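You operate a simulated robot arm through the tools that you are given. There is no shell and no other tool.

The job below is to be done with a simulated robot arm. You get a single attempt, and the scene is never put back.

TASK
Change over to the empty seat: fit the strainer that the mesh card names, then clear the clogged one out.
Fine: latch it and open its valve before you shut the clogged one's; that goes in the short black tray.

It is judged by the outcome, as a careful person would: the job done as asked, and still so three seconds after it is handed in. It fails if anything else is knocked over, pushed out of place, dropped, spilled or broken.

THE ROBOT
A 7-joint arm with a two-finger parallel gripper, fixed in place. Base frame: the origin is on the floor under the middle of its stand, x ahead of it, y to its left, z up. Units: mm, rad, N and s.
It reaches about 1147 mm from its shoulder. Its first joint turns from -2.897 to 2.897 rad. Payload 3.43 kg.
The tool frame sits at the grasp point between the pads (the TCP): z along the fingers, y along the line on which they close. The tips reach 30 mm beyond it. Largest opening 94 mm; finger width 28, thickness 10; the body of the gripper, 50 by 96 mm, starts 55 mm behind the TCP.
Orientation is that of the tool frame in the base frame, as a unit quaternion [x, y, z, w]. With the fingers straight down and closing along the base's y, the tool's x points along the base's -x, its y along +y and its z along -z.

THE INTERFACE
- The arm moves only by the tool servo_tool. Its argument "series" is a list of rows, each an object (a shift or turn left out is 0, a gripper value left out holds the last) with "dp": the shift along the tool's x, y, z in mm, a list of three; "rotation": the turn, a rotation vector about the tool's x, y, z in degrees, a list of three; "jaw": the gripper command, from -1 (shut) to 1 (fully open), values between in proportion. In form: [{"dp": [x, y, z], "rotation": [ax, ay, az], "jaw": jaw}, ...]. A call has 1 to 20 rows; each row shifts and turns the commanded pose from where the row before left it, along the tool's axes as they then stand. Each row takes 0.2 s and may step no farther than 50 mm and 0.15 rad from the row before; otherwise, or with a gripper value out of range, the whole call is refused. A pose out of reach is approached as far as the arm can. The call stops where the force on the tool passes 90 N (or 10 N more than at its start, if that is more) or the arm is blocked; 0.2 s more then pass. Each finger travels about 45 mm/s and halts on what it meets, pressing with about 34 N; the grip force reading is that of the motor and also rises with nothing between the fingers. The clock runs only during rows and for 0.2 s after the last one: add rows that do not move to give the fingers time. The reply holds the time, the measured pose of the TCP, the force on the tool along the base axes, the opening and the grip force, in the units named above and with some noise, with the torque about the TCP (base axes, N m) and any sound that the robot's microphone picked up.
- Cameras (640 x 400 px; columns grow to the right, rows downward): "scene" is fixed at [400.9, 501.8, 1499.6]; the picture's right is [-0.23, 0.97, 0.00], its down [0.75, 0.17, -0.64] and it looks along [-0.62, -0.14, -0.77] (base axes); focal length 214 px, centre (320, 200). "wrist" rides on the gripper at [76, 14, -103] in the tool frame; the picture's right is [-0.18, 0.98, 0.00], its down [-0.75, -0.14, -0.64] and it looks along [-0.63, -0.12, 0.77] (tool axes); focal length 243 px, centre (320, 200).
- snapshot(camera): a new picture of that camera. The clock stands still meanwhile.
- probe_pixels(camera, pixels): for up to 12 pixels [column, row] of the newest picture of that camera ("zoom" is the newest enlarged one), the place [x, y, z] in the base frame of the surface seen there, good to about 2 mm. The clock stands still meanwhile.
- zoom(camera, box): a new picture of the part [left, top, right, bottom] of that camera's present view, enlarged. The clock stands still meanwhile.
- sign_off(): hands the job in; it is judged then, once.

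Leave the gripper open and the arm clear of the work at the hand-in unless told otherwise.

The tools are called after "Emit:" as name(argument=value, ...) on one line, values as JSON. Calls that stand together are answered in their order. servo_tool: Moves the arm, as the interface text tells. Its arguments: {"type":"object","properties":{"series":{"type":"array"}},"required":["series"]} The other tools are called the same way: snapshot (camera) takes a picture; probe_pixels (camera, pixels) gives the place of the surface under pixels of a picture; zoom (camera, box) takes an enlarged picture of a part of a camera's view; sign_off () hands the job in.

At the start:

```text
t: 0.0
tcp_pos: [198.0, 439.1, 1257.1]
tool_rot: [0.0, 1.0, 0.001, 0.0]
ft_force: [0.5, 0.4, -0.5]
moment: [-0.02, 0.0, -0.02]
gripper_width: 94.0
grip_force: 0.0
```

scene: 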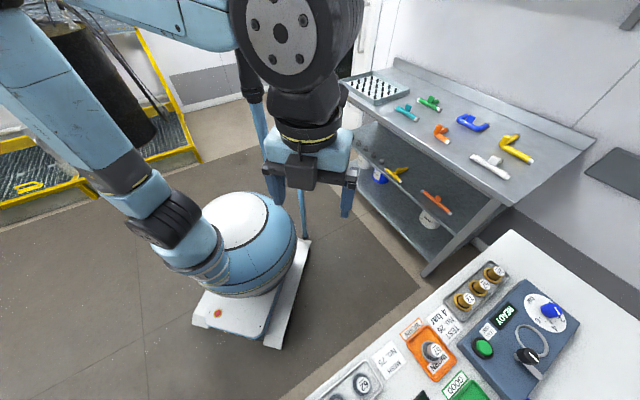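
wrist: 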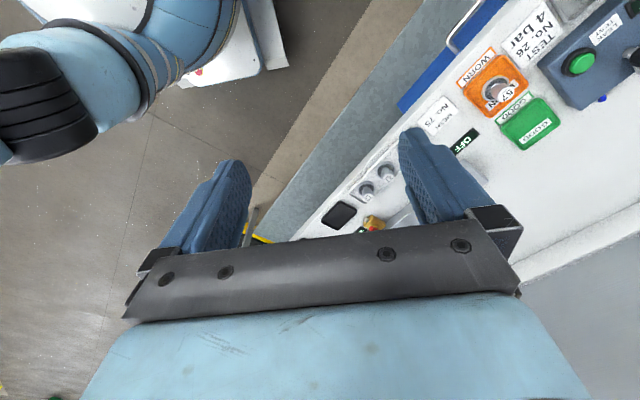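

I see a bench at the lower right with a panel, cards and seats, and a table behind with coloured pipe fittings. First I'll take fresh pictures and enlarge the bench area to read the cards.

Emit:
zoom(camera="scene", box=[320, 230, 600, 400])

Emit:
zoom(camera="wrist", box=[300, 0, 640, 240])

Emit:
snapshot(camera="scene")

Emit:
snapshot(camera="wrist")

```text
2.29 times, centred on (460, 315) of scene
```

zoom: 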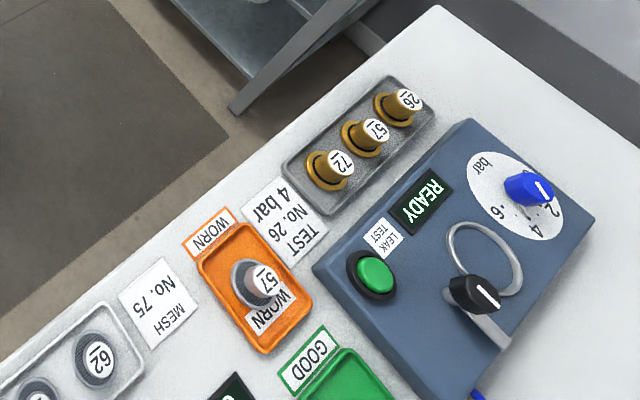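

```text
1.67 times, centred on (470, 120) of wrist
```

zoom: 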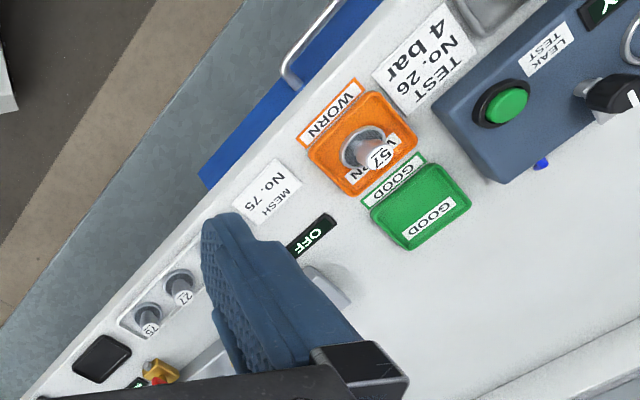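

```text
taken
```

scene: 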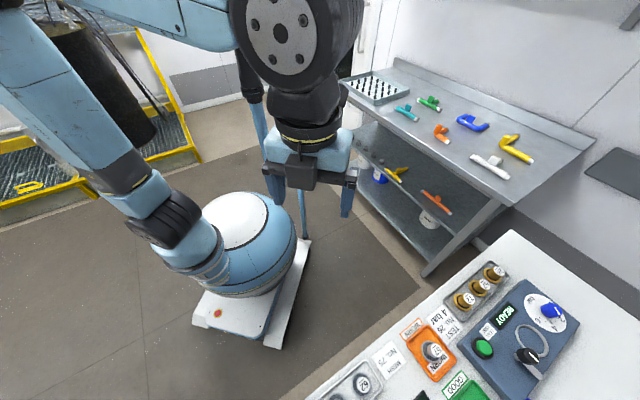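

```text
taken
```

wrist: 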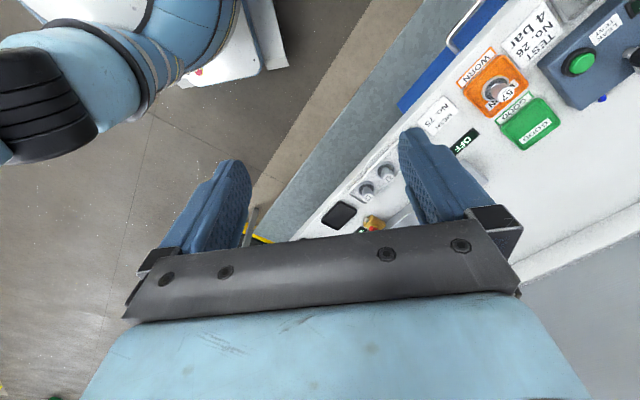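

The mesh card seems to read "No. 75". A rack of strainers, a short black tray and the seats are partly hidden behind the fingers. I'll probe several bench points to learn where things lie.

Emit:
probe_pixels(camera="wrist", pixels=[[435, 115], [490, 85], [367, 190], [388, 170], [340, 215], [375, 222], [530, 120], [350, 200], [580, 63], [500, 260], [325, 235], [470, 155]])

Emit:
probe_pixels(camera="scene", pixels=[[388, 358], [362, 383], [432, 350], [335, 395], [463, 300], [550, 312], [484, 349], [529, 355], [510, 240], [640, 330]])

```text
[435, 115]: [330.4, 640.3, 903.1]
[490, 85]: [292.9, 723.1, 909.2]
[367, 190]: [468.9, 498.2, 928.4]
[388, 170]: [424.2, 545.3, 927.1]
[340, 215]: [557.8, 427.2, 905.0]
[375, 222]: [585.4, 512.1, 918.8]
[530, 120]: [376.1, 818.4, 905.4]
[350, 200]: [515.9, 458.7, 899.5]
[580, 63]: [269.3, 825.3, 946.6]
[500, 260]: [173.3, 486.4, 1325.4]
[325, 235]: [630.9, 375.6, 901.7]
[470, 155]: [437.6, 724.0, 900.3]
```

```text
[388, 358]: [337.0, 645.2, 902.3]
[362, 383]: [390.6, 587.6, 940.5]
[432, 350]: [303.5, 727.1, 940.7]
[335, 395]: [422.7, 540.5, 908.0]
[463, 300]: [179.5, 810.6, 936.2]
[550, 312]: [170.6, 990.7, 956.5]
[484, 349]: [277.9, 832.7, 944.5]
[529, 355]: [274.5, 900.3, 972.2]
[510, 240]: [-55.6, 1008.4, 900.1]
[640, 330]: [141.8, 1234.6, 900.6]
```

The bench top is at z≈900 and its long edge runs diagonally. I'll carry the open gripper at its present height (z 1257, well above everything) by about +250 x, +95 y so that the wrist camera looks onto the seats.

Emit:
servo_tool(series=[{"dp": [-40, 15, 0]}, {"dp": [-40, 15, 0]}, {"dp": [-40, 15, 0]}, {"dp": [-40, 15, 0]}, {"dp": [-40, 15, 0]}, {"dp": [-40, 15, 0]}, {"dp": [0, 0, 0]}])

Emit:
snapshot(camera="wrist")

Emit:
snapshot(camera="scene")

```text
t: 1.6
tcp_pos: [439.6, 525.6, 1257.6]
tool_rot: [0.0, 1.0, 0.001, 0.0]
ft_force: [0.4, -0.4, 0.1]
moment: [0.03, 0.0, -0.01]
gripper_width: 94.1
grip_force: 0.0
```

```text
taken
```

wrist: 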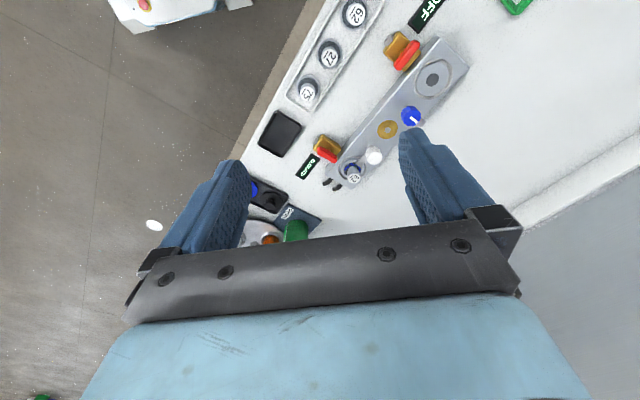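

```text
taken
```

scene: 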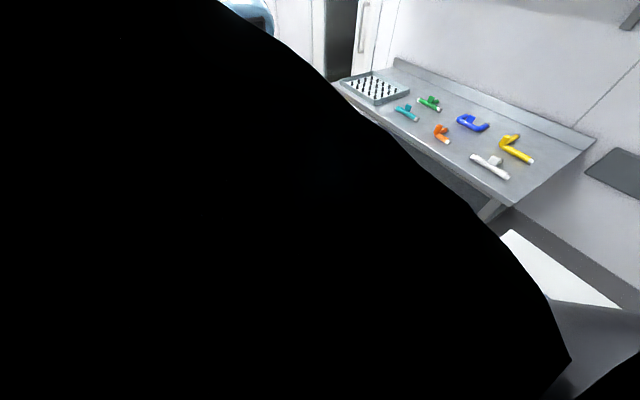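

The seats are now visible: a grey bar with two seats, orange/red levers and "OFF/OPEN"-style labels, a strainer rack with three strainers at upper left, and a black tray near (280,132). I'll zoom in on each.

Emit:
zoom(camera="wrist", box=[240, 0, 480, 150])

Emit:
zoom(camera="wrist", box=[240, 110, 420, 230])

Emit:
zoom(camera="wrist", box=[330, 20, 480, 120])

```text
2.67 times, centred on (360, 75) of wrist
```

zoom: 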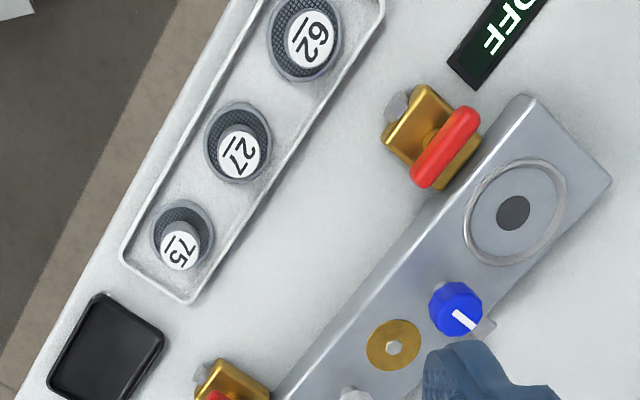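

```text
3.33 times, centred on (330, 170) of wrist
```

zoom: 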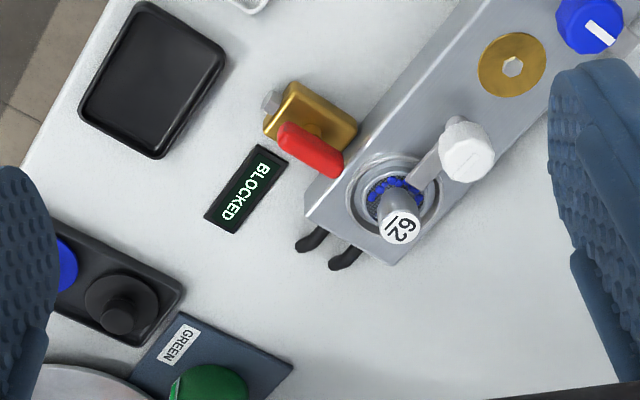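

```text
4.00 times, centred on (405, 70) of wrist
```

zoom: 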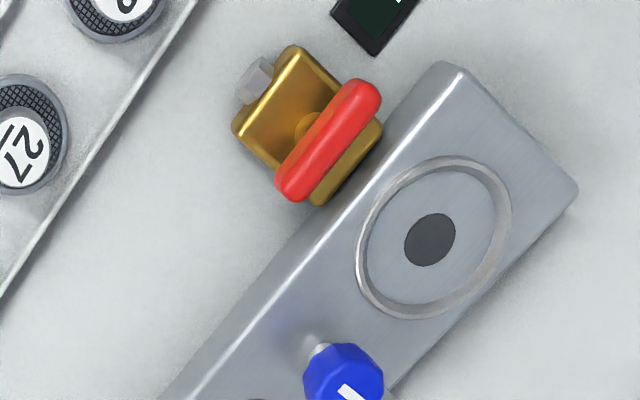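

Seat by "OFF" is empty (dark outlet at about (433,78)). The seat by "BLOCKED" holds a 62 strainer under a white latch. The rack holds 62, 27 and 75. Now I'll probe the key places.

Emit:
probe_pixels(camera="wrist", pixels=[[433, 78], [354, 178], [374, 155], [411, 116], [387, 129], [408, 52], [395, 45], [327, 155], [280, 132], [308, 94], [329, 58], [355, 14]])

Emit:
probe_pixels(camera="wrist", pixels=[[439, 38], [467, 67], [330, 180], [348, 186], [270, 195], [295, 230], [300, 118], [262, 145], [310, 168], [420, 18], [365, 162], [420, 128]])

```text
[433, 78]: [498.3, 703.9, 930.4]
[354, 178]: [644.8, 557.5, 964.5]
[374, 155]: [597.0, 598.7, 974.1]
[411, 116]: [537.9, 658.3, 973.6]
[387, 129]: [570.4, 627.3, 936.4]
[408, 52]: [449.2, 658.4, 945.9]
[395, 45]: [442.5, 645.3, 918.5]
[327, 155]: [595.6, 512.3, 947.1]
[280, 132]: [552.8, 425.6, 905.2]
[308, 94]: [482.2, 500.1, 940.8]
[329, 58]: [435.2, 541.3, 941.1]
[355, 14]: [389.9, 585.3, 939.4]
```

```text
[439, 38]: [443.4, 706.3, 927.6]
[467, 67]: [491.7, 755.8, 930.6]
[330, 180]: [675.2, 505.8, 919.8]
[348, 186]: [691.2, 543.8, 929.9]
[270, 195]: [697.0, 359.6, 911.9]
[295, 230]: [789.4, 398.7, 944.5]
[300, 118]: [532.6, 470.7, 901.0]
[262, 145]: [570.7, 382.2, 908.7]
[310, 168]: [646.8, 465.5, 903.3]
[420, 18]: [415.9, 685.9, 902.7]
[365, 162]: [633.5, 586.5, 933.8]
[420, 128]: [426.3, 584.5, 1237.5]
```

The layout is clear: the seat bar is along the 45° line, top at z≈930. Empty seat is at about (498,704), clogged strainer at (640,562), white latch knob (597,599), blue latch knob (538,658). I'll yaw the tool by 45° to align with the bench, then shift over the bar at z≈1170 for a closer look.

Emit:
servo_tool(series=[{"rotation": [0, 0, -7.5]}, {"rotation": [0, 0, -7.5]}, {"rotation": [0, 0, -7.5]}, {"rotation": [0, 0, -7.5]}, {"rotation": [0, 0, -7.5]}, {"rotation": [0, 0, -7.5]}, {"dp": [-37, -4, 17]}, {"dp": [-37, -4, 17]}, {"dp": [-37, -4, 17]}, {"dp": [-37, -4, 17]}, {"dp": [-37, -4, 17]}, {"dp": [0, 0, 0]}])

Emit:
snapshot(camera="wrist")

Emit:
zoom(camera="wrist", box=[300, 0, 460, 100])

Emit:
zoom(camera="wrist", box=[180, 0, 340, 100])

```text
t: 4.2
tcp_pos: [584.7, 648.2, 1170.1]
tool_rot: [-0.382, 0.924, -0.001, -0.001]
ft_force: [0.6, 0.1, 1.1]
moment: [-0.01, 0.0, 0.01]
gripper_width: 93.6
grip_force: 0.1
```

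```text
taken
```

wrist: 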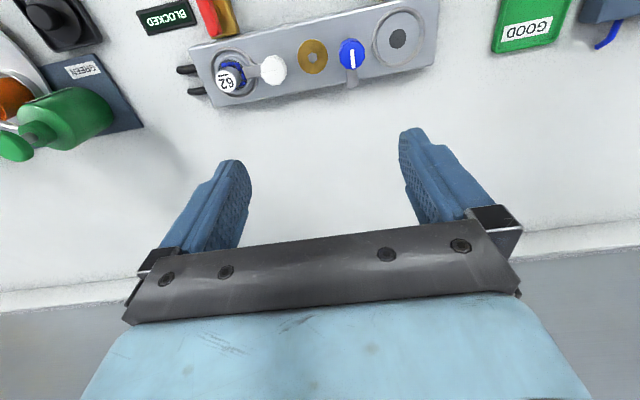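

```text
4.00 times, centred on (380, 50) of wrist
```

zoom: 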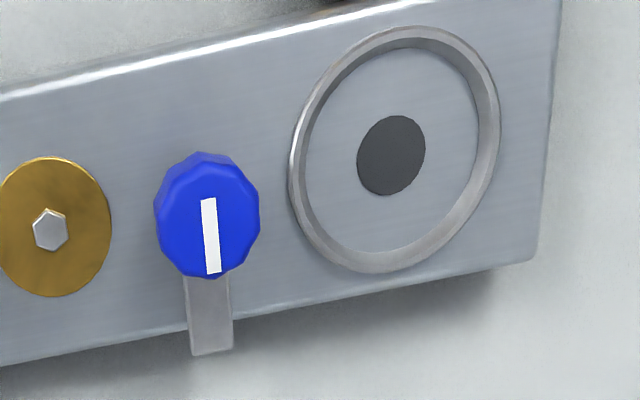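

```text
4.00 times, centred on (260, 50) of wrist
```

zoom: 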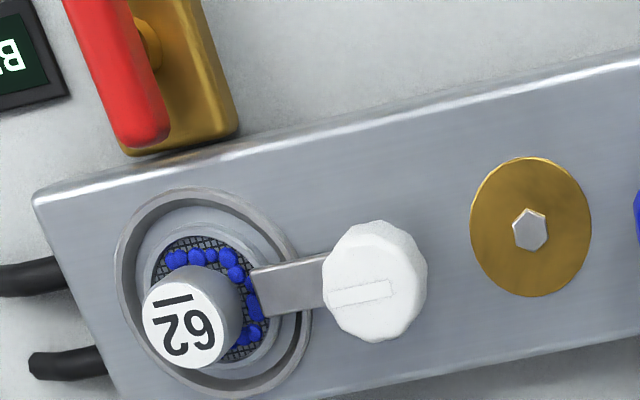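

The blue knob's latch arm points away (+v, released), the white one's arm points onto the clogged 62 strainer (latched). I'll pull back along −v about 130 mm to look at the valves, rack and trays.

Emit:
servo_tool(series=[{"dp": [45, 0, 0]}, {"dp": [45, 0, 0]}, {"dp": [45, 0, 0]}, {"dp": [0, 0, 0]}])

Emit:
snapshot(camera="wrist")

Emit:
zoom(camera="wrist", box=[300, 0, 460, 100])

Emit:
zoom(camera="wrist", box=[140, 20, 340, 145])

```text
t: 5.2
tcp_pos: [489.4, 553.6, 1170.2]
tool_rot: [-0.383, 0.924, 0.001, 0.0]
ft_force: [0.8, 0.2, 0.3]
moment: [-0.01, 0.0, 0.0]
gripper_width: 93.9
grip_force: 0.1
```

```text
taken
```

wrist: 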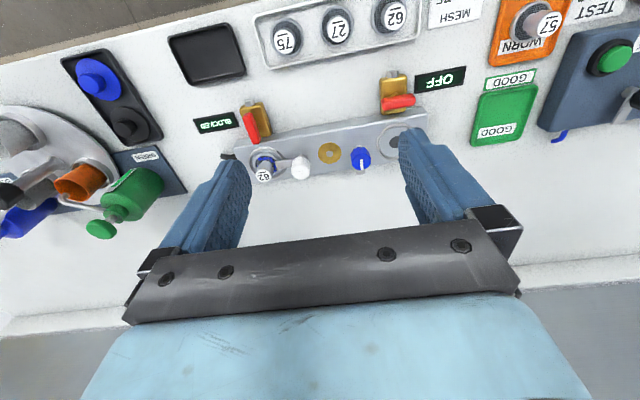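

```text
4.00 times, centred on (380, 50) of wrist
```

zoom: 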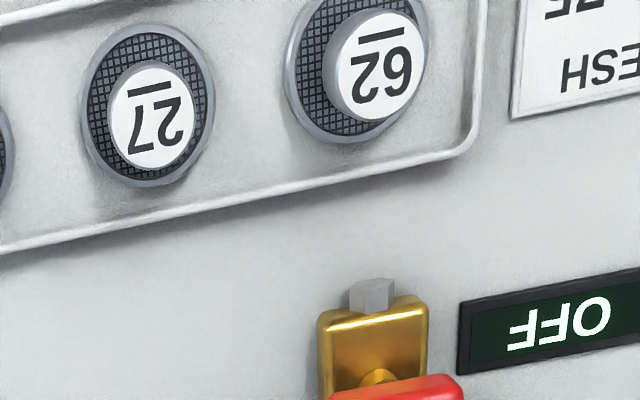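

```text
3.20 times, centred on (240, 82) of wrist
```

zoom: 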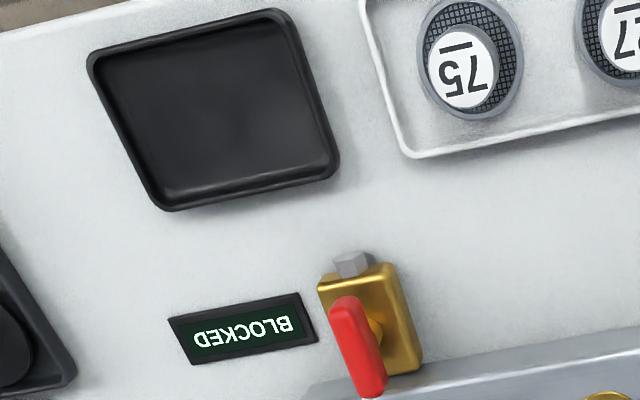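

The short black (square) tray is at (207,53), the long black one at (110,95) holds other things. Lever B (blocked) lies along the flow line = open; lever A (OFF) lies across = shut. I'll zoom closely on the two valves and probe them.

Emit:
zoom(camera="wrist", box=[360, 55, 440, 135])

Emit:
probe_pixels(camera="wrist", pixels=[[398, 101], [386, 104], [412, 97], [394, 90], [385, 78], [405, 75], [250, 125], [246, 114], [255, 138], [260, 125], [244, 106], [266, 130]])

Emit:
zoom(camera="wrist", box=[200, 90, 320, 190])

```text
5.00 times, centred on (400, 95) of wrist
```

zoom: 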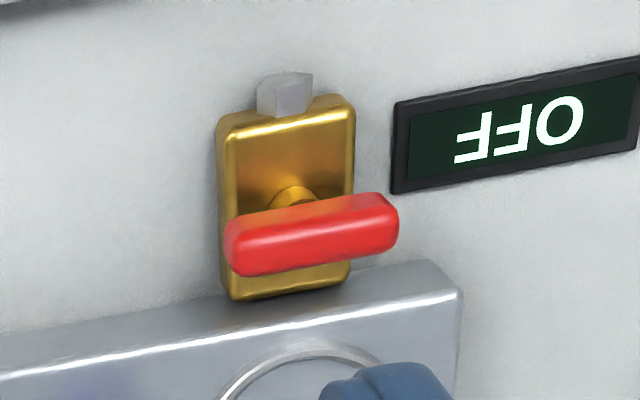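

```text
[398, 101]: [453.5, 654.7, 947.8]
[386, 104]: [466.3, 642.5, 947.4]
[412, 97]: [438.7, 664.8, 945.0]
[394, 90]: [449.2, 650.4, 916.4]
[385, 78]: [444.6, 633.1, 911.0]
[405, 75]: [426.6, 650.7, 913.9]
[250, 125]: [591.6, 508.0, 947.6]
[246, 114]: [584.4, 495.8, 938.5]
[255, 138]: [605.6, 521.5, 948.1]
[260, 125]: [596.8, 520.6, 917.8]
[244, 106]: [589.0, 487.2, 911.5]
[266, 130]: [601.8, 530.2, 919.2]
```

```text
4.00 times, centred on (260, 140) of wrist
```

zoom: 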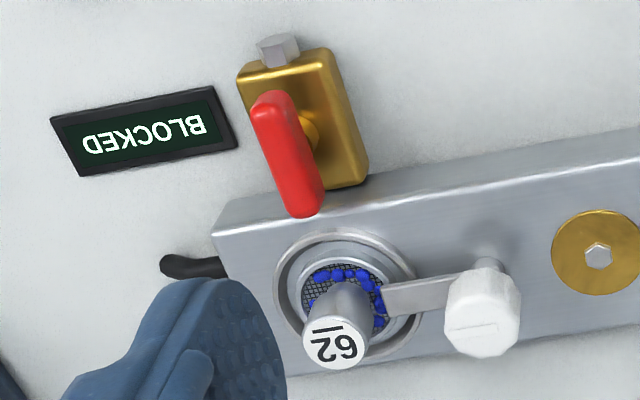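

Everything about the valves is consistent: T-shaped levers centred on their stems, tops at z≈948. Next I'll come down to z≈1060 over the rack for a close look at the 75 strainer (fingertips stay at ~1030, well over everything).

Emit:
servo_tool(series=[{"dp": [8, -11, 36]}, {"dp": [8, -11, 36]}, {"dp": [9, -12, 38]}, {"dp": [0, 0, 0]}])

Emit:
snapshot(camera="wrist")

Emit:
zoom(camera="wrist", box=[240, 20, 400, 120])

```text
t: 6.2
tcp_pos: [493.7, 513.1, 1060.6]
tool_rot: [-0.383, 0.924, 0.0, 0.0]
ft_force: [-0.1, 0.4, -0.4]
moment: [-0.01, 0.02, 0.03]
gripper_width: 93.9
grip_force: 0.1
```

```text
taken
```

wrist: 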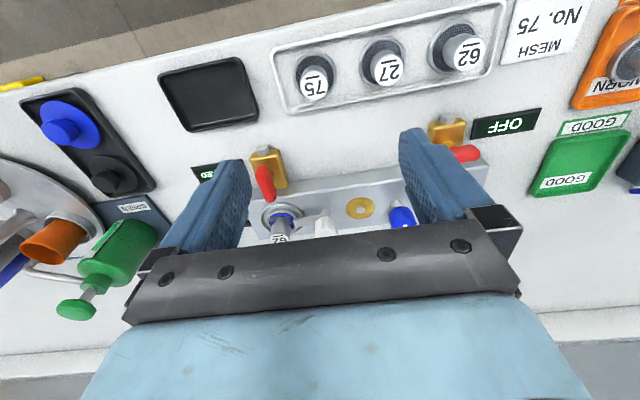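

```text
4.00 times, centred on (320, 70) of wrist
```

zoom: 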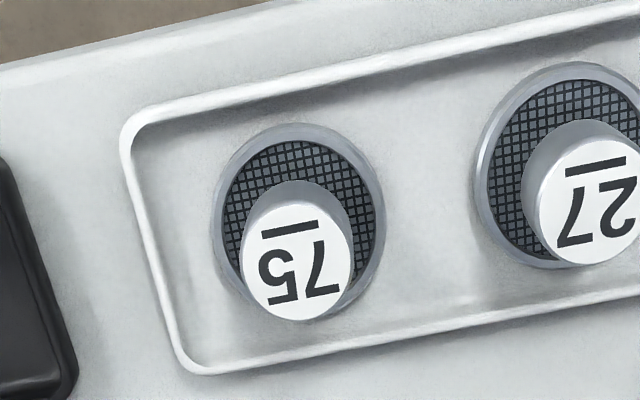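

The 75 strainer is a low mesh disc with a post handle. I'll probe its cap, ring, mesh and the rack floor/rim to get heights.

Emit:
probe_pixels(camera="zoom", pixels=[[297, 262], [297, 205], [350, 255], [250, 270], [220, 215], [375, 210], [300, 130], [290, 155], [170, 250], [420, 230], [130, 160], [250, 365]])

Emit:
probe_pixels(camera="wrist", pixels=[[278, 212], [282, 239], [265, 215], [300, 212], [325, 225], [401, 216], [360, 208], [260, 185], [270, 163], [466, 153], [435, 152], [420, 200]])

Emit:
zoom(camera="wrist", box=[230, 150, 430, 250])

```text
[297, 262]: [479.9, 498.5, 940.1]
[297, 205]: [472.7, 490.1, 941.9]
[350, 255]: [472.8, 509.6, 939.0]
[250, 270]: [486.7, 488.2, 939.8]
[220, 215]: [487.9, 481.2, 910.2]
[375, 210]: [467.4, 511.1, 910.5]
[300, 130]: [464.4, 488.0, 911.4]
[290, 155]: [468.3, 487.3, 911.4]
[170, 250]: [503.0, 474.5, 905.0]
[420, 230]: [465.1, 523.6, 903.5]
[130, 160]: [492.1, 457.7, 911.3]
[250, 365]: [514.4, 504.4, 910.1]
```

```text
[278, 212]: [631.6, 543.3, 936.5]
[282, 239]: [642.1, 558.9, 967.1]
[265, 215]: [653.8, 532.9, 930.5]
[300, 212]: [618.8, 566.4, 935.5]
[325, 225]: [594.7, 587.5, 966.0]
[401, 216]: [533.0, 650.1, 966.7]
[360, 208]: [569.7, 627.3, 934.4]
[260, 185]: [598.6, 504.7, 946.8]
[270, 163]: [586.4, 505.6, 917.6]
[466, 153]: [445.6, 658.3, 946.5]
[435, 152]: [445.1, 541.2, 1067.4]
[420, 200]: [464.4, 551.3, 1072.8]
```

```text
3.20 times, centred on (330, 200) of wrist
```

zoom: 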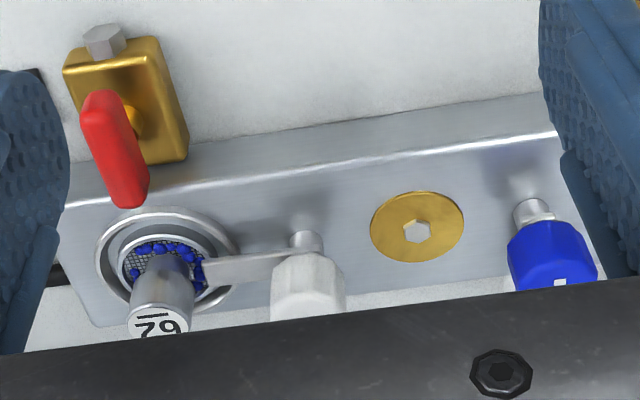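

Rack floor is z≈904, strainer disc top ≈911, cap top ≈940, post about 26 mm across, centred at about (480,499). The seat lip is ≈936. I'll set the fingers to about 47 mm, shift back 19 mm over the 75 and come down until the tips are just above its cap, then look.

Emit:
servo_tool(series=[{"dp": [9.5, 0, 0], "jaw": 0}, {"dp": [9.5, 0, 0]}, {"dp": [0, 0, 20]}, {"dp": [0, 0, 20]}, {"dp": [0, 0, 20]}, {"dp": [0, 0, 20]}, {"dp": [0, 0, 0]}])

Emit:
snapshot(camera="wrist")

Emit:
zoom(camera="wrist", box=[240, 110, 400, 210])

```text
t: 7.8
tcp_pos: [481.3, 496.4, 980.7]
tool_rot: [-0.383, 0.924, 0.0, -0.001]
ft_force: [-1.1, -0.1, -0.5]
moment: [0.0, -0.03, 0.01]
gripper_width: 47.1
grip_force: 0.0
```

```text
taken
```

wrist: 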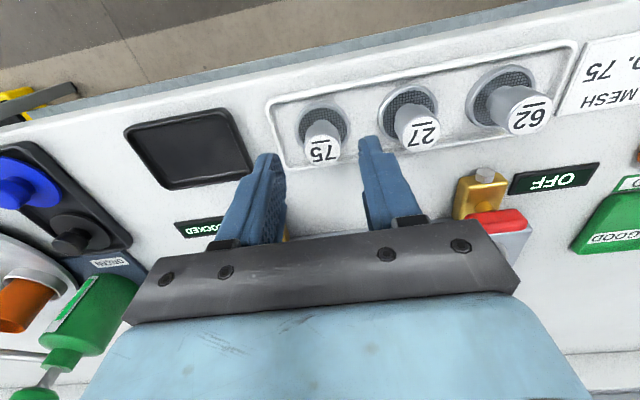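

```text
4.00 times, centred on (320, 160) of wrist
```

zoom: 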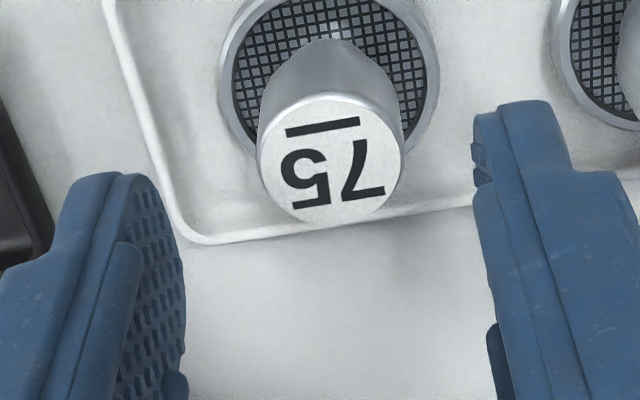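

The 75 is clearly under the fingers. I'll probe the cap edges here for a precise centre.

Emit:
probe_pixels(camera="zoom", pixels=[[262, 160], [400, 155], [330, 97], [335, 215], [330, 160], [225, 90], [437, 70], [330, 70], [280, 15], [180, 200], [500, 120], [340, 255]])

```text
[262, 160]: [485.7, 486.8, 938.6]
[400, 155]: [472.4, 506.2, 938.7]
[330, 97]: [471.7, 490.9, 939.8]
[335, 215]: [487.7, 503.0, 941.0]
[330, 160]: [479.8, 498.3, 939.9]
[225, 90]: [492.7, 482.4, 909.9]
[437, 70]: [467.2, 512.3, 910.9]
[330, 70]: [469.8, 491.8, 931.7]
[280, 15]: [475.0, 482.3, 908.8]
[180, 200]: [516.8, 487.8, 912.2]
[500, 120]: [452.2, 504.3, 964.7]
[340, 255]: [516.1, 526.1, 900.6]
```

Cap centre is about u 12.4 / v 691 (bench axes), 2 mm off the TCP along the closing line. I'll correct by +2 mm along tool y, descend to z≈946 (tips ≈916, above disc at 911), and close.

Emit:
servo_tool(series=[{"dp": [0, 2, 10]}, {"dp": [0, 0, 12]}, {"dp": [0, 0, 12]}, {"dp": [0, 0, 0]}, {"jaw": -1}, {}, {}, {}, {}])

Emit:
snapshot(camera="wrist")

```text
t: 9.8
tcp_pos: [480.2, 496.0, 947.4]
tool_rot: [-0.382, 0.924, 0.001, 0.0]
ft_force: [0.5, 0.0, -0.2]
moment: [-0.01, -0.02, 0.04]
gripper_width: 23.5
grip_force: 34.1
```

```text
taken
```

wrist: 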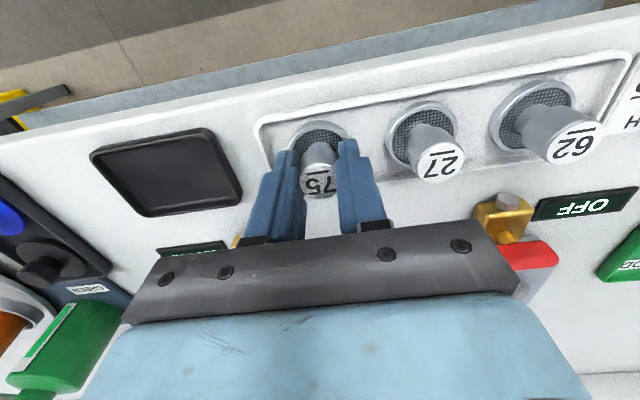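

Gripped at 23.5 mm. Now lift straight up about 110 mm and check it's held.

Emit:
servo_tool(series=[{"dp": [0, 0, -8]}, {"dp": [0, 0, -15]}, {"dp": [0, 0, -25]}, {"dp": [0, 0, -30]}, {"dp": [0, 0, -30]}, {}])

Emit:
snapshot(camera="wrist")

```text
t: 11.2
tcp_pos: [479.6, 494.2, 1057.1]
tool_rot: [-0.383, 0.924, 0.0, -0.001]
ft_force: [-0.2, 0.6, -0.1]
moment: [-0.02, -0.02, -0.03]
gripper_width: 23.2
grip_force: 33.8
```

```text
taken
```

wrist: 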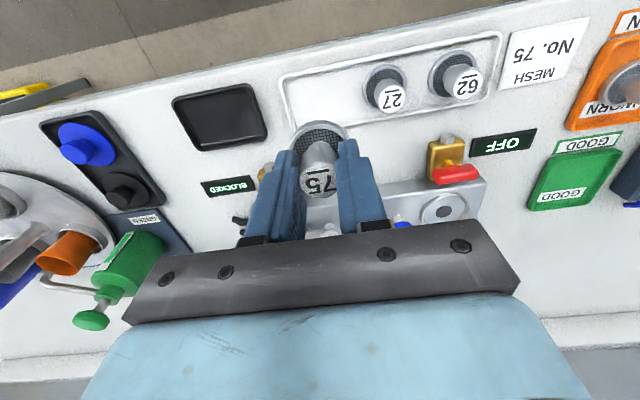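

It's held securely. From here seat A is visible near (442,210); I'll zoom there and probe its lip edges and outlet to get the seat centre accurately.

Emit:
zoom(camera="wrist", box=[392, 175, 488, 235])

```text
6.67 times, centred on (440, 205) of wrist
```

zoom: 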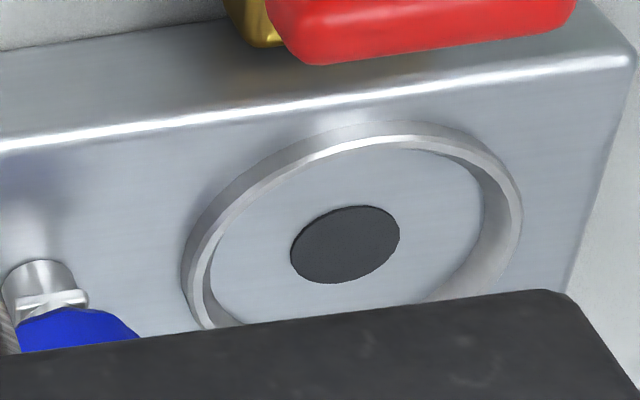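

The seat is a raised lip ring with a flat floor. Probing ring and outlet edges.

Emit:
probe_pixels(camera="zoom", pixels=[[345, 243], [293, 253], [397, 233], [352, 207], [338, 281], [195, 240], [213, 250], [510, 200], [485, 215], [370, 140], [375, 152], [250, 250]])

Emit:
probe_pixels(camera="zoom", pixels=[[345, 243], [293, 253], [397, 233], [352, 207], [338, 281], [187, 265], [521, 205], [365, 126], [560, 200], [120, 200], [450, 250], [300, 180]])

```text
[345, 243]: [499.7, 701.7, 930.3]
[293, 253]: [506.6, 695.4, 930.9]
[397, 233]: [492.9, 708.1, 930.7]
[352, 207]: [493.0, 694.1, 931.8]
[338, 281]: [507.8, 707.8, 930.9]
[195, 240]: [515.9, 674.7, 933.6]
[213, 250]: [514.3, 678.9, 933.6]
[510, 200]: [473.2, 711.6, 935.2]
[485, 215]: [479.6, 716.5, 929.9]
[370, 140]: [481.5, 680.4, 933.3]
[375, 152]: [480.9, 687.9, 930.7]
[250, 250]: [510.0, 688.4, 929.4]
```

```text
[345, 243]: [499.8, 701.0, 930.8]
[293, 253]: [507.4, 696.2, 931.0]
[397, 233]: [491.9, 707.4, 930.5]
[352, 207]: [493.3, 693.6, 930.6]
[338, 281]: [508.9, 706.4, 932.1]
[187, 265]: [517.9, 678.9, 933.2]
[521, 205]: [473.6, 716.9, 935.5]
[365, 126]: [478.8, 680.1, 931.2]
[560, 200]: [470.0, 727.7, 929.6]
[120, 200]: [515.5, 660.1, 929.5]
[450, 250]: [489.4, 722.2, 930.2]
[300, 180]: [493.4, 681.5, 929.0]
```

Seat A centre comes out at about (500,701.5), floor z≈930, lip ≈935, bore radius ≈24–25 versus a disc radius ≈20. I'll check the held strainer's offset from the TCP the same way.

Emit:
zoom(camera="wrist", box=[272, 115, 368, 205])

```text
4.44 times, centred on (320, 160) of wrist
```

zoom: 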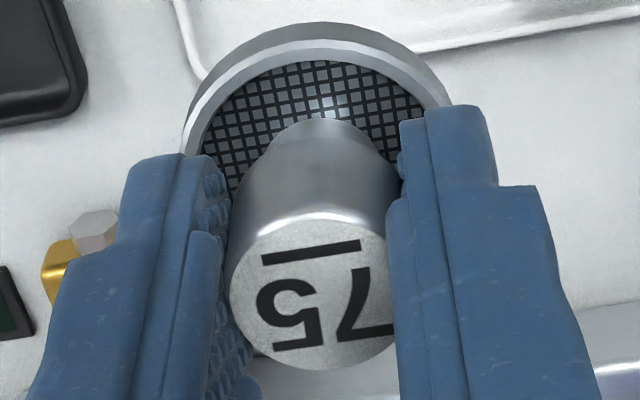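

Emit:
probe_pixels(camera="zoom", pixels=[[315, 295], [315, 222], [315, 365], [240, 300], [385, 290], [188, 140], [440, 92], [315, 30], [315, 42], [315, 130], [330, 70]])

```text
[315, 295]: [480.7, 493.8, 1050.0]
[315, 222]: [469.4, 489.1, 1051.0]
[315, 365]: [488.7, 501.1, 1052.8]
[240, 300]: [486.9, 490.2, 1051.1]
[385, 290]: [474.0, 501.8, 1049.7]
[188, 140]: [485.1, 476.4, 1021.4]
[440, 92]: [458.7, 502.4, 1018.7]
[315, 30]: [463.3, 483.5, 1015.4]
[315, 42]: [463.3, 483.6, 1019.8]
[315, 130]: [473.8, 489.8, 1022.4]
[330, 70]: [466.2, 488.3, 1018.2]
```

The strainer sits on the TCP axis (offset <1 mm), bottom ≈43 mm below the TCP. Now carry it over seat A at this height (bottom at ≈1014, knobs top out at 974).

Emit:
servo_tool(series=[{"dp": [-26.8, 22, 0]}, {"dp": [-26.8, 22, 0]}, {"dp": [-26.8, 22, 0]}, {"dp": [-26.8, 22, 0]}, {"dp": [-26.8, 22, 0]}, {"dp": [-27, 22.3, 0]}, {}, {}])

Emit:
snapshot(camera="wrist")

```text
t: 13.0
tcp_pos: [499.2, 705.2, 1054.7]
tool_rot: [-0.382, 0.924, 0.001, -0.001]
ft_force: [0.5, 0.0, -1.2]
moment: [0.0, -0.02, 0.01]
gripper_width: 23.6
grip_force: 34.5
```

```text
taken
```

wrist: 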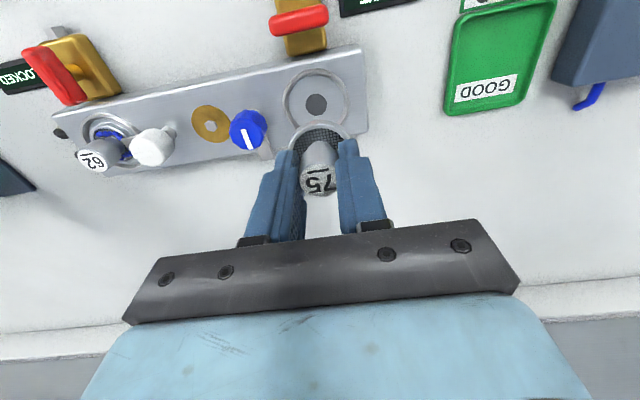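

From here the seat is visible at (316,100) behind the strainer. I'll zoom and probe again for a second, closer measurement.

Emit:
zoom(camera="wrist", box=[268, 60, 364, 130])

```text
5.71 times, centred on (316, 95) of wrist
```

zoom: 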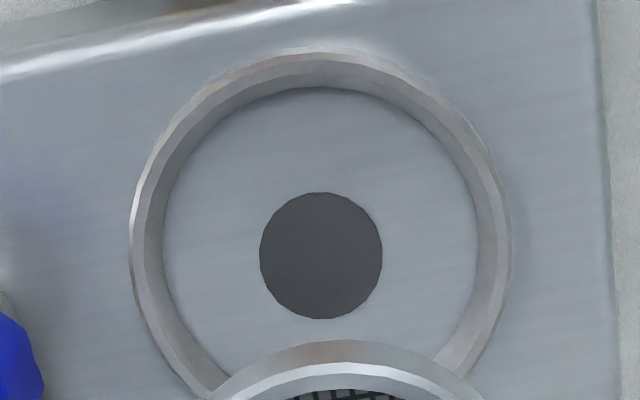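

Emit:
probe_pixels(camera="zoom", pixels=[[321, 256], [262, 256], [380, 256], [321, 194], [321, 317], [168, 250], [472, 250], [320, 90], [135, 250], [508, 250], [320, 52], [560, 250]])

Emit:
probe_pixels(camera="zoom", pixels=[[321, 256], [262, 256], [380, 256], [321, 194], [321, 317], [168, 250], [472, 250], [320, 90], [135, 250], [508, 250], [320, 52], [560, 250]])

```text
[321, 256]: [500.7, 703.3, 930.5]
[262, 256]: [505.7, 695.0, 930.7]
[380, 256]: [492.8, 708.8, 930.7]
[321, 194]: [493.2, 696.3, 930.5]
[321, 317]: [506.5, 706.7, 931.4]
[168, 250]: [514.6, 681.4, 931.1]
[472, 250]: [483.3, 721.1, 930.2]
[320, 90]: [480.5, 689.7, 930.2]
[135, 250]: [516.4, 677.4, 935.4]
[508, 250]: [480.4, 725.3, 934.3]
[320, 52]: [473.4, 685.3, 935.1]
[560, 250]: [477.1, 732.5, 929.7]
```

```text
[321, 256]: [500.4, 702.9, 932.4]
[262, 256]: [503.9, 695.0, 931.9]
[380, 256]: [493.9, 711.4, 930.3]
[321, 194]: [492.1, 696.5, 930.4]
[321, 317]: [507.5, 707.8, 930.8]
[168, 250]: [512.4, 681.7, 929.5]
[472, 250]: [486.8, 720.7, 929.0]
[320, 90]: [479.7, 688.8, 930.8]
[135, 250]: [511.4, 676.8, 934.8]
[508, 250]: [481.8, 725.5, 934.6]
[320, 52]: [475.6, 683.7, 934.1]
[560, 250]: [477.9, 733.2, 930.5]
```

Seat centre averages to (499.8,702.3). I'll re-read the pose and probe the held strainer again to compare directly.

Emit:
servo_tool(series=[{}, {}])

Emit:
zoom(camera="wrist", box=[272, 115, 368, 205])

Emit:
probe_pixels(camera="zoom", pixels=[[315, 295], [315, 222], [315, 365], [240, 300], [385, 290], [188, 140], [440, 92], [315, 30], [315, 42], [315, 130], [330, 70]])

```text
t: 13.6
tcp_pos: [499.6, 705.5, 1055.0]
tool_rot: [-0.382, 0.924, 0.0, -0.001]
ft_force: [0.7, -0.7, -0.6]
moment: [-0.03, -0.01, -0.01]
gripper_width: 23.4
grip_force: 34.0
```

```text
4.44 times, centred on (320, 160) of wrist
```

zoom: 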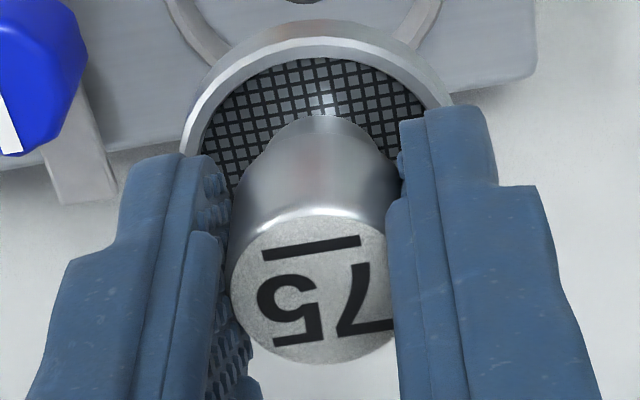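

```text
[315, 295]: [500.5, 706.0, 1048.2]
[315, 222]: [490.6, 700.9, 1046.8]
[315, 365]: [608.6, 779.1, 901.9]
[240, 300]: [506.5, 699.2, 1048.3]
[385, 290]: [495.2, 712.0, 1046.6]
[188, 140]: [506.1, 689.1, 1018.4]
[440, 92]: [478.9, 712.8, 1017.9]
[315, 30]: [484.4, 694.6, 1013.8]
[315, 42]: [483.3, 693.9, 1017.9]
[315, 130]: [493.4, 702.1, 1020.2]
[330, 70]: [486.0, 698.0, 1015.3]
```

Strainer is ~2.4 mm too far in u and ~2.2 mm in v. I'll correct, then lower to just above the lip and look.

Emit:
servo_tool(series=[{"dp": [2.2, -2.4, 0]}, {"dp": [0, 0, 20]}, {"dp": [0, 0, 20]}, {"dp": [0, 0, 20]}, {"dp": [0, 0, 13]}, {}, {}])

Emit:
zoom(camera="wrist", box=[252, 90, 388, 210])

```text
t: 15.2
tcp_pos: [499.6, 701.0, 982.9]
tool_rot: [-0.383, 0.924, 0.0, 0.0]
ft_force: [0.3, 0.3, -1.0]
moment: [0.01, 0.02, -0.02]
gripper_width: 23.5
grip_force: 34.0
```

```text
3.33 times, centred on (320, 150) of wrist
```

zoom: 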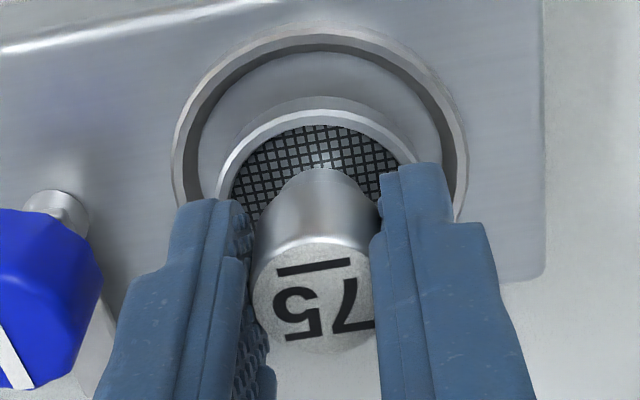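

Laterally well centred. Lowering the last ~9 mm in small steps, watching the force.

Emit:
servo_tool(series=[{"dp": [0, 0, 3]}, {"dp": [0, 0, 3]}, {"dp": [0, 0, 2.5]}, {}])

Emit:
zoom(camera="wrist", box=[252, 90, 388, 210])

```text
t: 16.2
tcp_pos: [500.3, 702.5, 975.0]
tool_rot: [-0.383, 0.924, 0.0, 0.0]
ft_force: [0.2, 2.8, 6.2]
moment: [0.06, -0.03, 0.0]
gripper_width: 23.7
grip_force: 34.1
```

```text
3.33 times, centred on (320, 150) of wrist
```

zoom: 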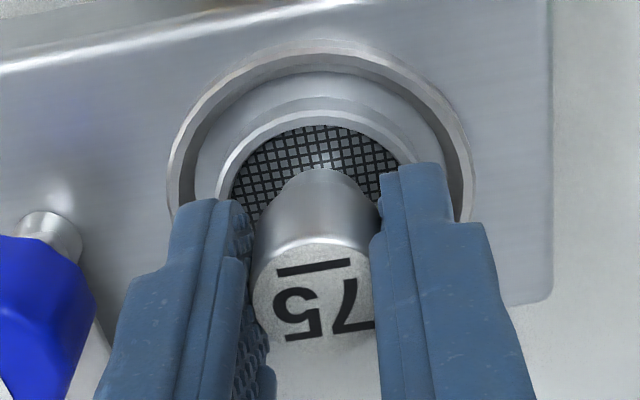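

Contact felt (6 N up). I'll check centring by probing the ring edge against the bore.

Emit:
probe_pixels(camera="zoom", pixels=[[320, 76], [320, 103], [320, 112], [320, 90], [200, 160], [224, 160], [410, 160], [444, 160], [320, 290], [320, 245], [200, 130], [430, 130]])

Emit:
probe_pixels(camera="zoom", pixels=[[320, 76], [320, 103], [320, 112], [320, 90], [200, 160], [224, 160], [410, 160], [444, 160], [320, 290], [320, 245], [262, 290], [370, 280]])

```text
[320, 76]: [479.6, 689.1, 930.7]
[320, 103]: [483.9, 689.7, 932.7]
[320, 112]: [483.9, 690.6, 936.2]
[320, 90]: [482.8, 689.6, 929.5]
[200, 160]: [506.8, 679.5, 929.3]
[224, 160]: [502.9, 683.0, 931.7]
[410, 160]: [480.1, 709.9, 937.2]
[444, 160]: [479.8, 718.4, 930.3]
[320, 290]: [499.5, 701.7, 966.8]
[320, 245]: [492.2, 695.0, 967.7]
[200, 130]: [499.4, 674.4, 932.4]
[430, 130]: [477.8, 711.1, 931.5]
```

```text
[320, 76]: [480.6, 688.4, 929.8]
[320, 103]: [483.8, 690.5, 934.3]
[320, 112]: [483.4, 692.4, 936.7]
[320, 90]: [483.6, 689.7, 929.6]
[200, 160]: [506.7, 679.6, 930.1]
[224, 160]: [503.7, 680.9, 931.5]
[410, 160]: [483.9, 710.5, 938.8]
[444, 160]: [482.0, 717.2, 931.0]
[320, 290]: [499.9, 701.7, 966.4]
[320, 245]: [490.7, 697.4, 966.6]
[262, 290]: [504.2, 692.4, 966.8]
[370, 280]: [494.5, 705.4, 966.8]
```

The gaps are even (≈4–6 mm all round), cap top 966.7 matches the neighbour's seated height. Releasing gently and lifting away.

Emit:
servo_tool(series=[{"jaw": -0.3}, {}, {}, {"jaw": -0.1}, {}, {"dp": [0, 0, -5]}, {"dp": [0, 0, -15]}, {"dp": [0, 0, -25]}, {"dp": [0, 0, -30]}, {}])

Emit:
snapshot(camera="wrist")

Emit:
zoom(camera="wrist", box=[220, 60, 380, 180])

```text
t: 18.4
tcp_pos: [500.3, 702.9, 1049.6]
tool_rot: [-0.383, 0.924, 0.0, 0.0]
ft_force: [-0.3, -0.4, -0.2]
moment: [0.0, 0.0, -0.01]
gripper_width: 42.3
grip_force: 0.1
```

```text
taken
```

wrist: 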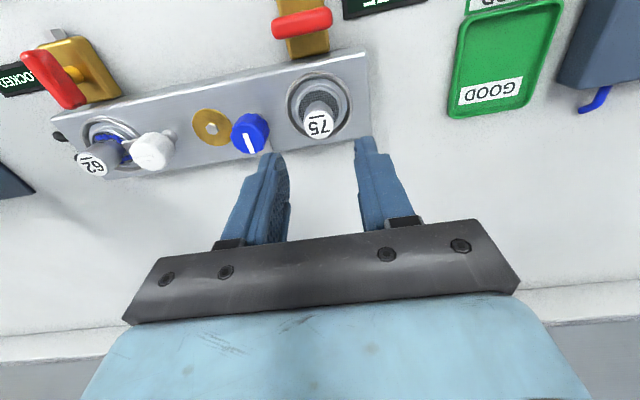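

```text
3.33 times, centred on (300, 120) of wrist
```

zoom: 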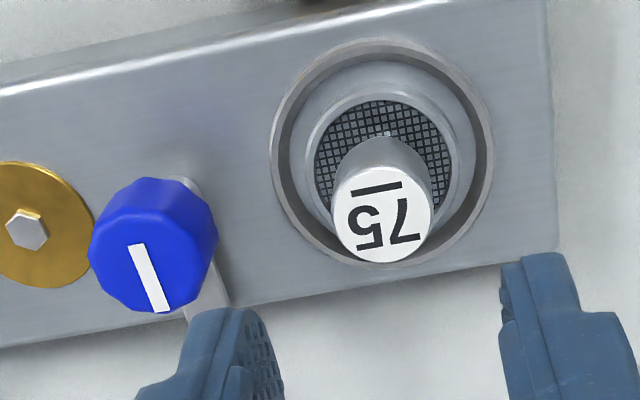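

The 75 sits flat and centred in the seat. Next the blue latch knob: I'll probe its top, edges, shaft and arm.

Emit:
probe_pixels(camera="zoom", pixels=[[145, 255], [95, 250], [205, 262], [150, 200], [155, 305], [150, 183], [185, 190], [213, 280], [195, 305], [215, 235], [385, 220]])

Emit:
zoom(camera="wrist", box=[220, 100, 290, 170])

```text
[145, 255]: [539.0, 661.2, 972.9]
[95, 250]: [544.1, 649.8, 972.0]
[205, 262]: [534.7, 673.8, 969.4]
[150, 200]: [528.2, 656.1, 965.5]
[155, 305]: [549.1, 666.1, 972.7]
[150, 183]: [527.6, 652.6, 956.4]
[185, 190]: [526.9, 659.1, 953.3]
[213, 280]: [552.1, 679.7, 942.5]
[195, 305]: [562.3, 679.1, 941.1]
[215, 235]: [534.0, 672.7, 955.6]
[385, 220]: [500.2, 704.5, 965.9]
```

```text
5.71 times, centred on (255, 135) of wrist
```

zoom: 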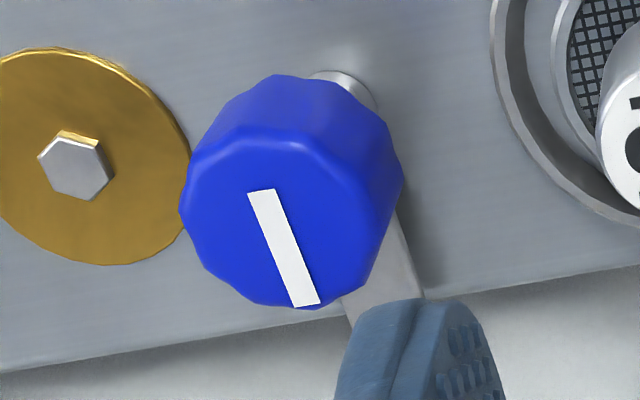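

Knob centre ≈(539,661), radius ≈12, z 953–973; arm top ≈941. I'll move over it, pre-turn the wrist +45° (so the −90° latch turn ends symmetric), and lower to just above the knob for a check.

Emit:
servo_tool(series=[{"dp": [1.1, -28.4, 0]}, {"dp": [1.1, -28.4, 0]}, {"rotation": [0, 0, 7.5]}, {"rotation": [0, 0, 7.5]}, {"rotation": [0, 0, 7.5]}, {"rotation": [0, 0, 7.5]}, {"rotation": [0, 0, 7.5]}, {"rotation": [0, 0, 7.5]}, {"dp": [0, 0, 20]}, {"dp": [0, 0, 19]}, {}])

Emit:
snapshot(camera="wrist")

Emit:
zoom(camera="wrist", box=[252, 90, 388, 210])

```text
t: 20.8
tcp_pos: [538.2, 661.1, 1009.9]
tool_rot: [0.0, 1.0, 0.0, 0.0]
ft_force: [-0.1, -0.6, -0.4]
moment: [-0.04, 0.0, -0.01]
gripper_width: 42.1
grip_force: 0.0
```

```text
taken
```

wrist: 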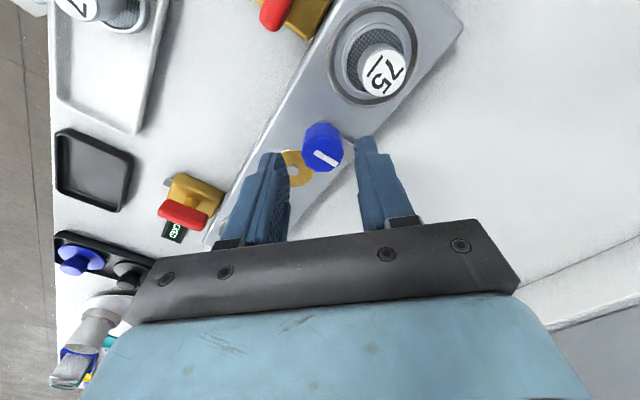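

```text
3.33 times, centred on (320, 150) of wrist
```

zoom: 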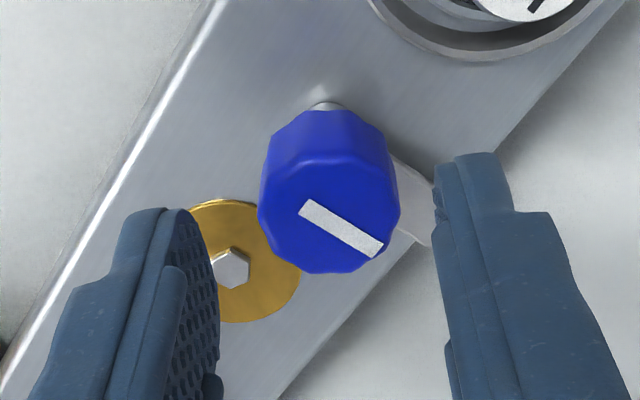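

The knob is centred between the fingers. I'll descend 27 mm to z≈983 (tips ≈953, above arm at ~941) and close on the knob.

Emit:
servo_tool(series=[{"dp": [0, 0, 10]}, {"dp": [0, 0, 10]}, {"dp": [0, 0, 7]}, {}, {"jaw": -1}, {}, {}, {}])

Emit:
zoom(camera="wrist", box=[252, 90, 388, 210])

```text
t: 22.6
tcp_pos: [538.6, 660.4, 982.3]
tool_rot: [0.0, 1.0, 0.0, -0.001]
ft_force: [1.6, 11.1, -3.4]
moment: [0.39, -0.48, 0.01]
gripper_width: 26.9
grip_force: 45.2
```

```text
3.33 times, centred on (320, 150) of wrist
```

zoom: 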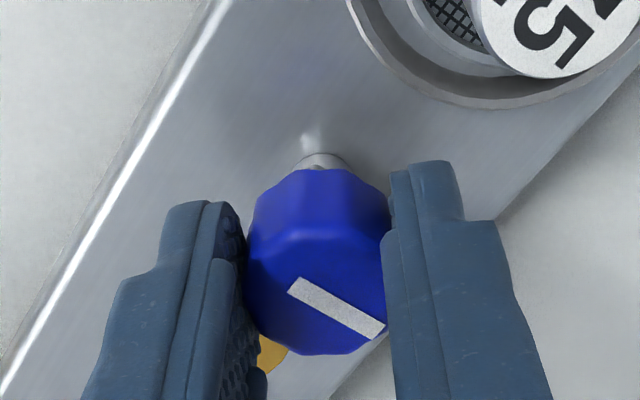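

Knob gripped at 26.9 mm, with an 11 N side force meaning I'm slightly off in y. I'll ease +0.7 mm that way and start with a small −15° turn (counter-clockwise from above) to feel the direction.

Emit:
servo_tool(series=[{"dp": [0, 0.7, 0]}, {"rotation": [0, 0, -5]}, {"rotation": [0, 0, -5]}, {"rotation": [0, 0, -5]}, {}])

Emit:
zoom(camera="wrist", box=[252, 90, 388, 210])

```text
t: 23.8
tcp_pos: [538.8, 660.5, 982.6]
tool_rot: [-0.13, 0.991, -0.001, 0.0]
ft_force: [-1.9, -6.0, -0.3]
moment: [0.02, -0.58, -0.02]
gripper_width: 26.7
grip_force: 45.4
```

```text
3.33 times, centred on (320, 150) of wrist
```

zoom: 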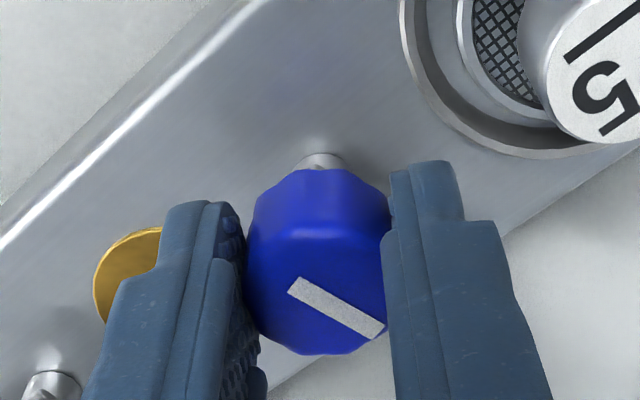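

The knob turns freely with the gripper (torque ≈0). Continuing the remaining 75°.

Emit:
servo_tool(series=[{"rotation": [0, 0, -7.5]}, {"rotation": [0, 0, -7.5]}, {"rotation": [0, 0, -7.5]}, {"rotation": [0, 0, -7.5]}, {"rotation": [0, 0, -7.5]}, {"rotation": [0, 0, -7.5]}, {"rotation": [0, 0, -7.5]}, {"rotation": [0, 0, -7.5]}, {}])

Emit:
snapshot(camera="wrist")

Emit:
zoom(camera="wrist", box=[272, 90, 448, 210])

```text
t: 25.8
tcp_pos: [540.5, 657.8, 981.8]
tool_rot: [-0.609, 0.793, 0.0, 0.0]
ft_force: [8.5, -30.7, -5.4]
moment: [-1.28, -0.09, -0.06]
gripper_width: 27.0
grip_force: 44.4
```

```text
taken
```

wrist: 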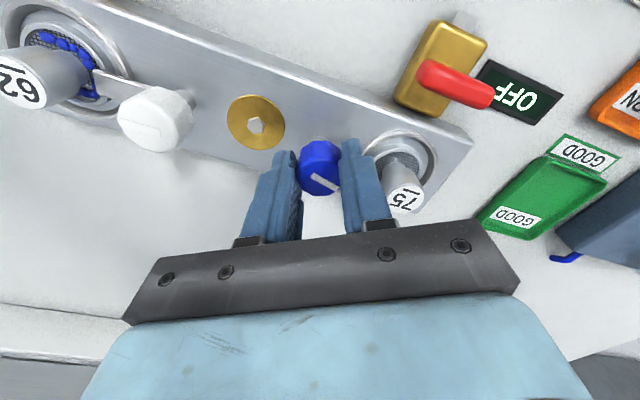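

```text
3.33 times, centred on (360, 150) of wrist
```

zoom: 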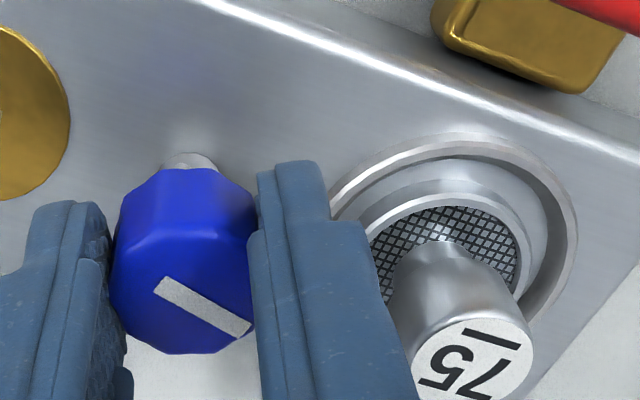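

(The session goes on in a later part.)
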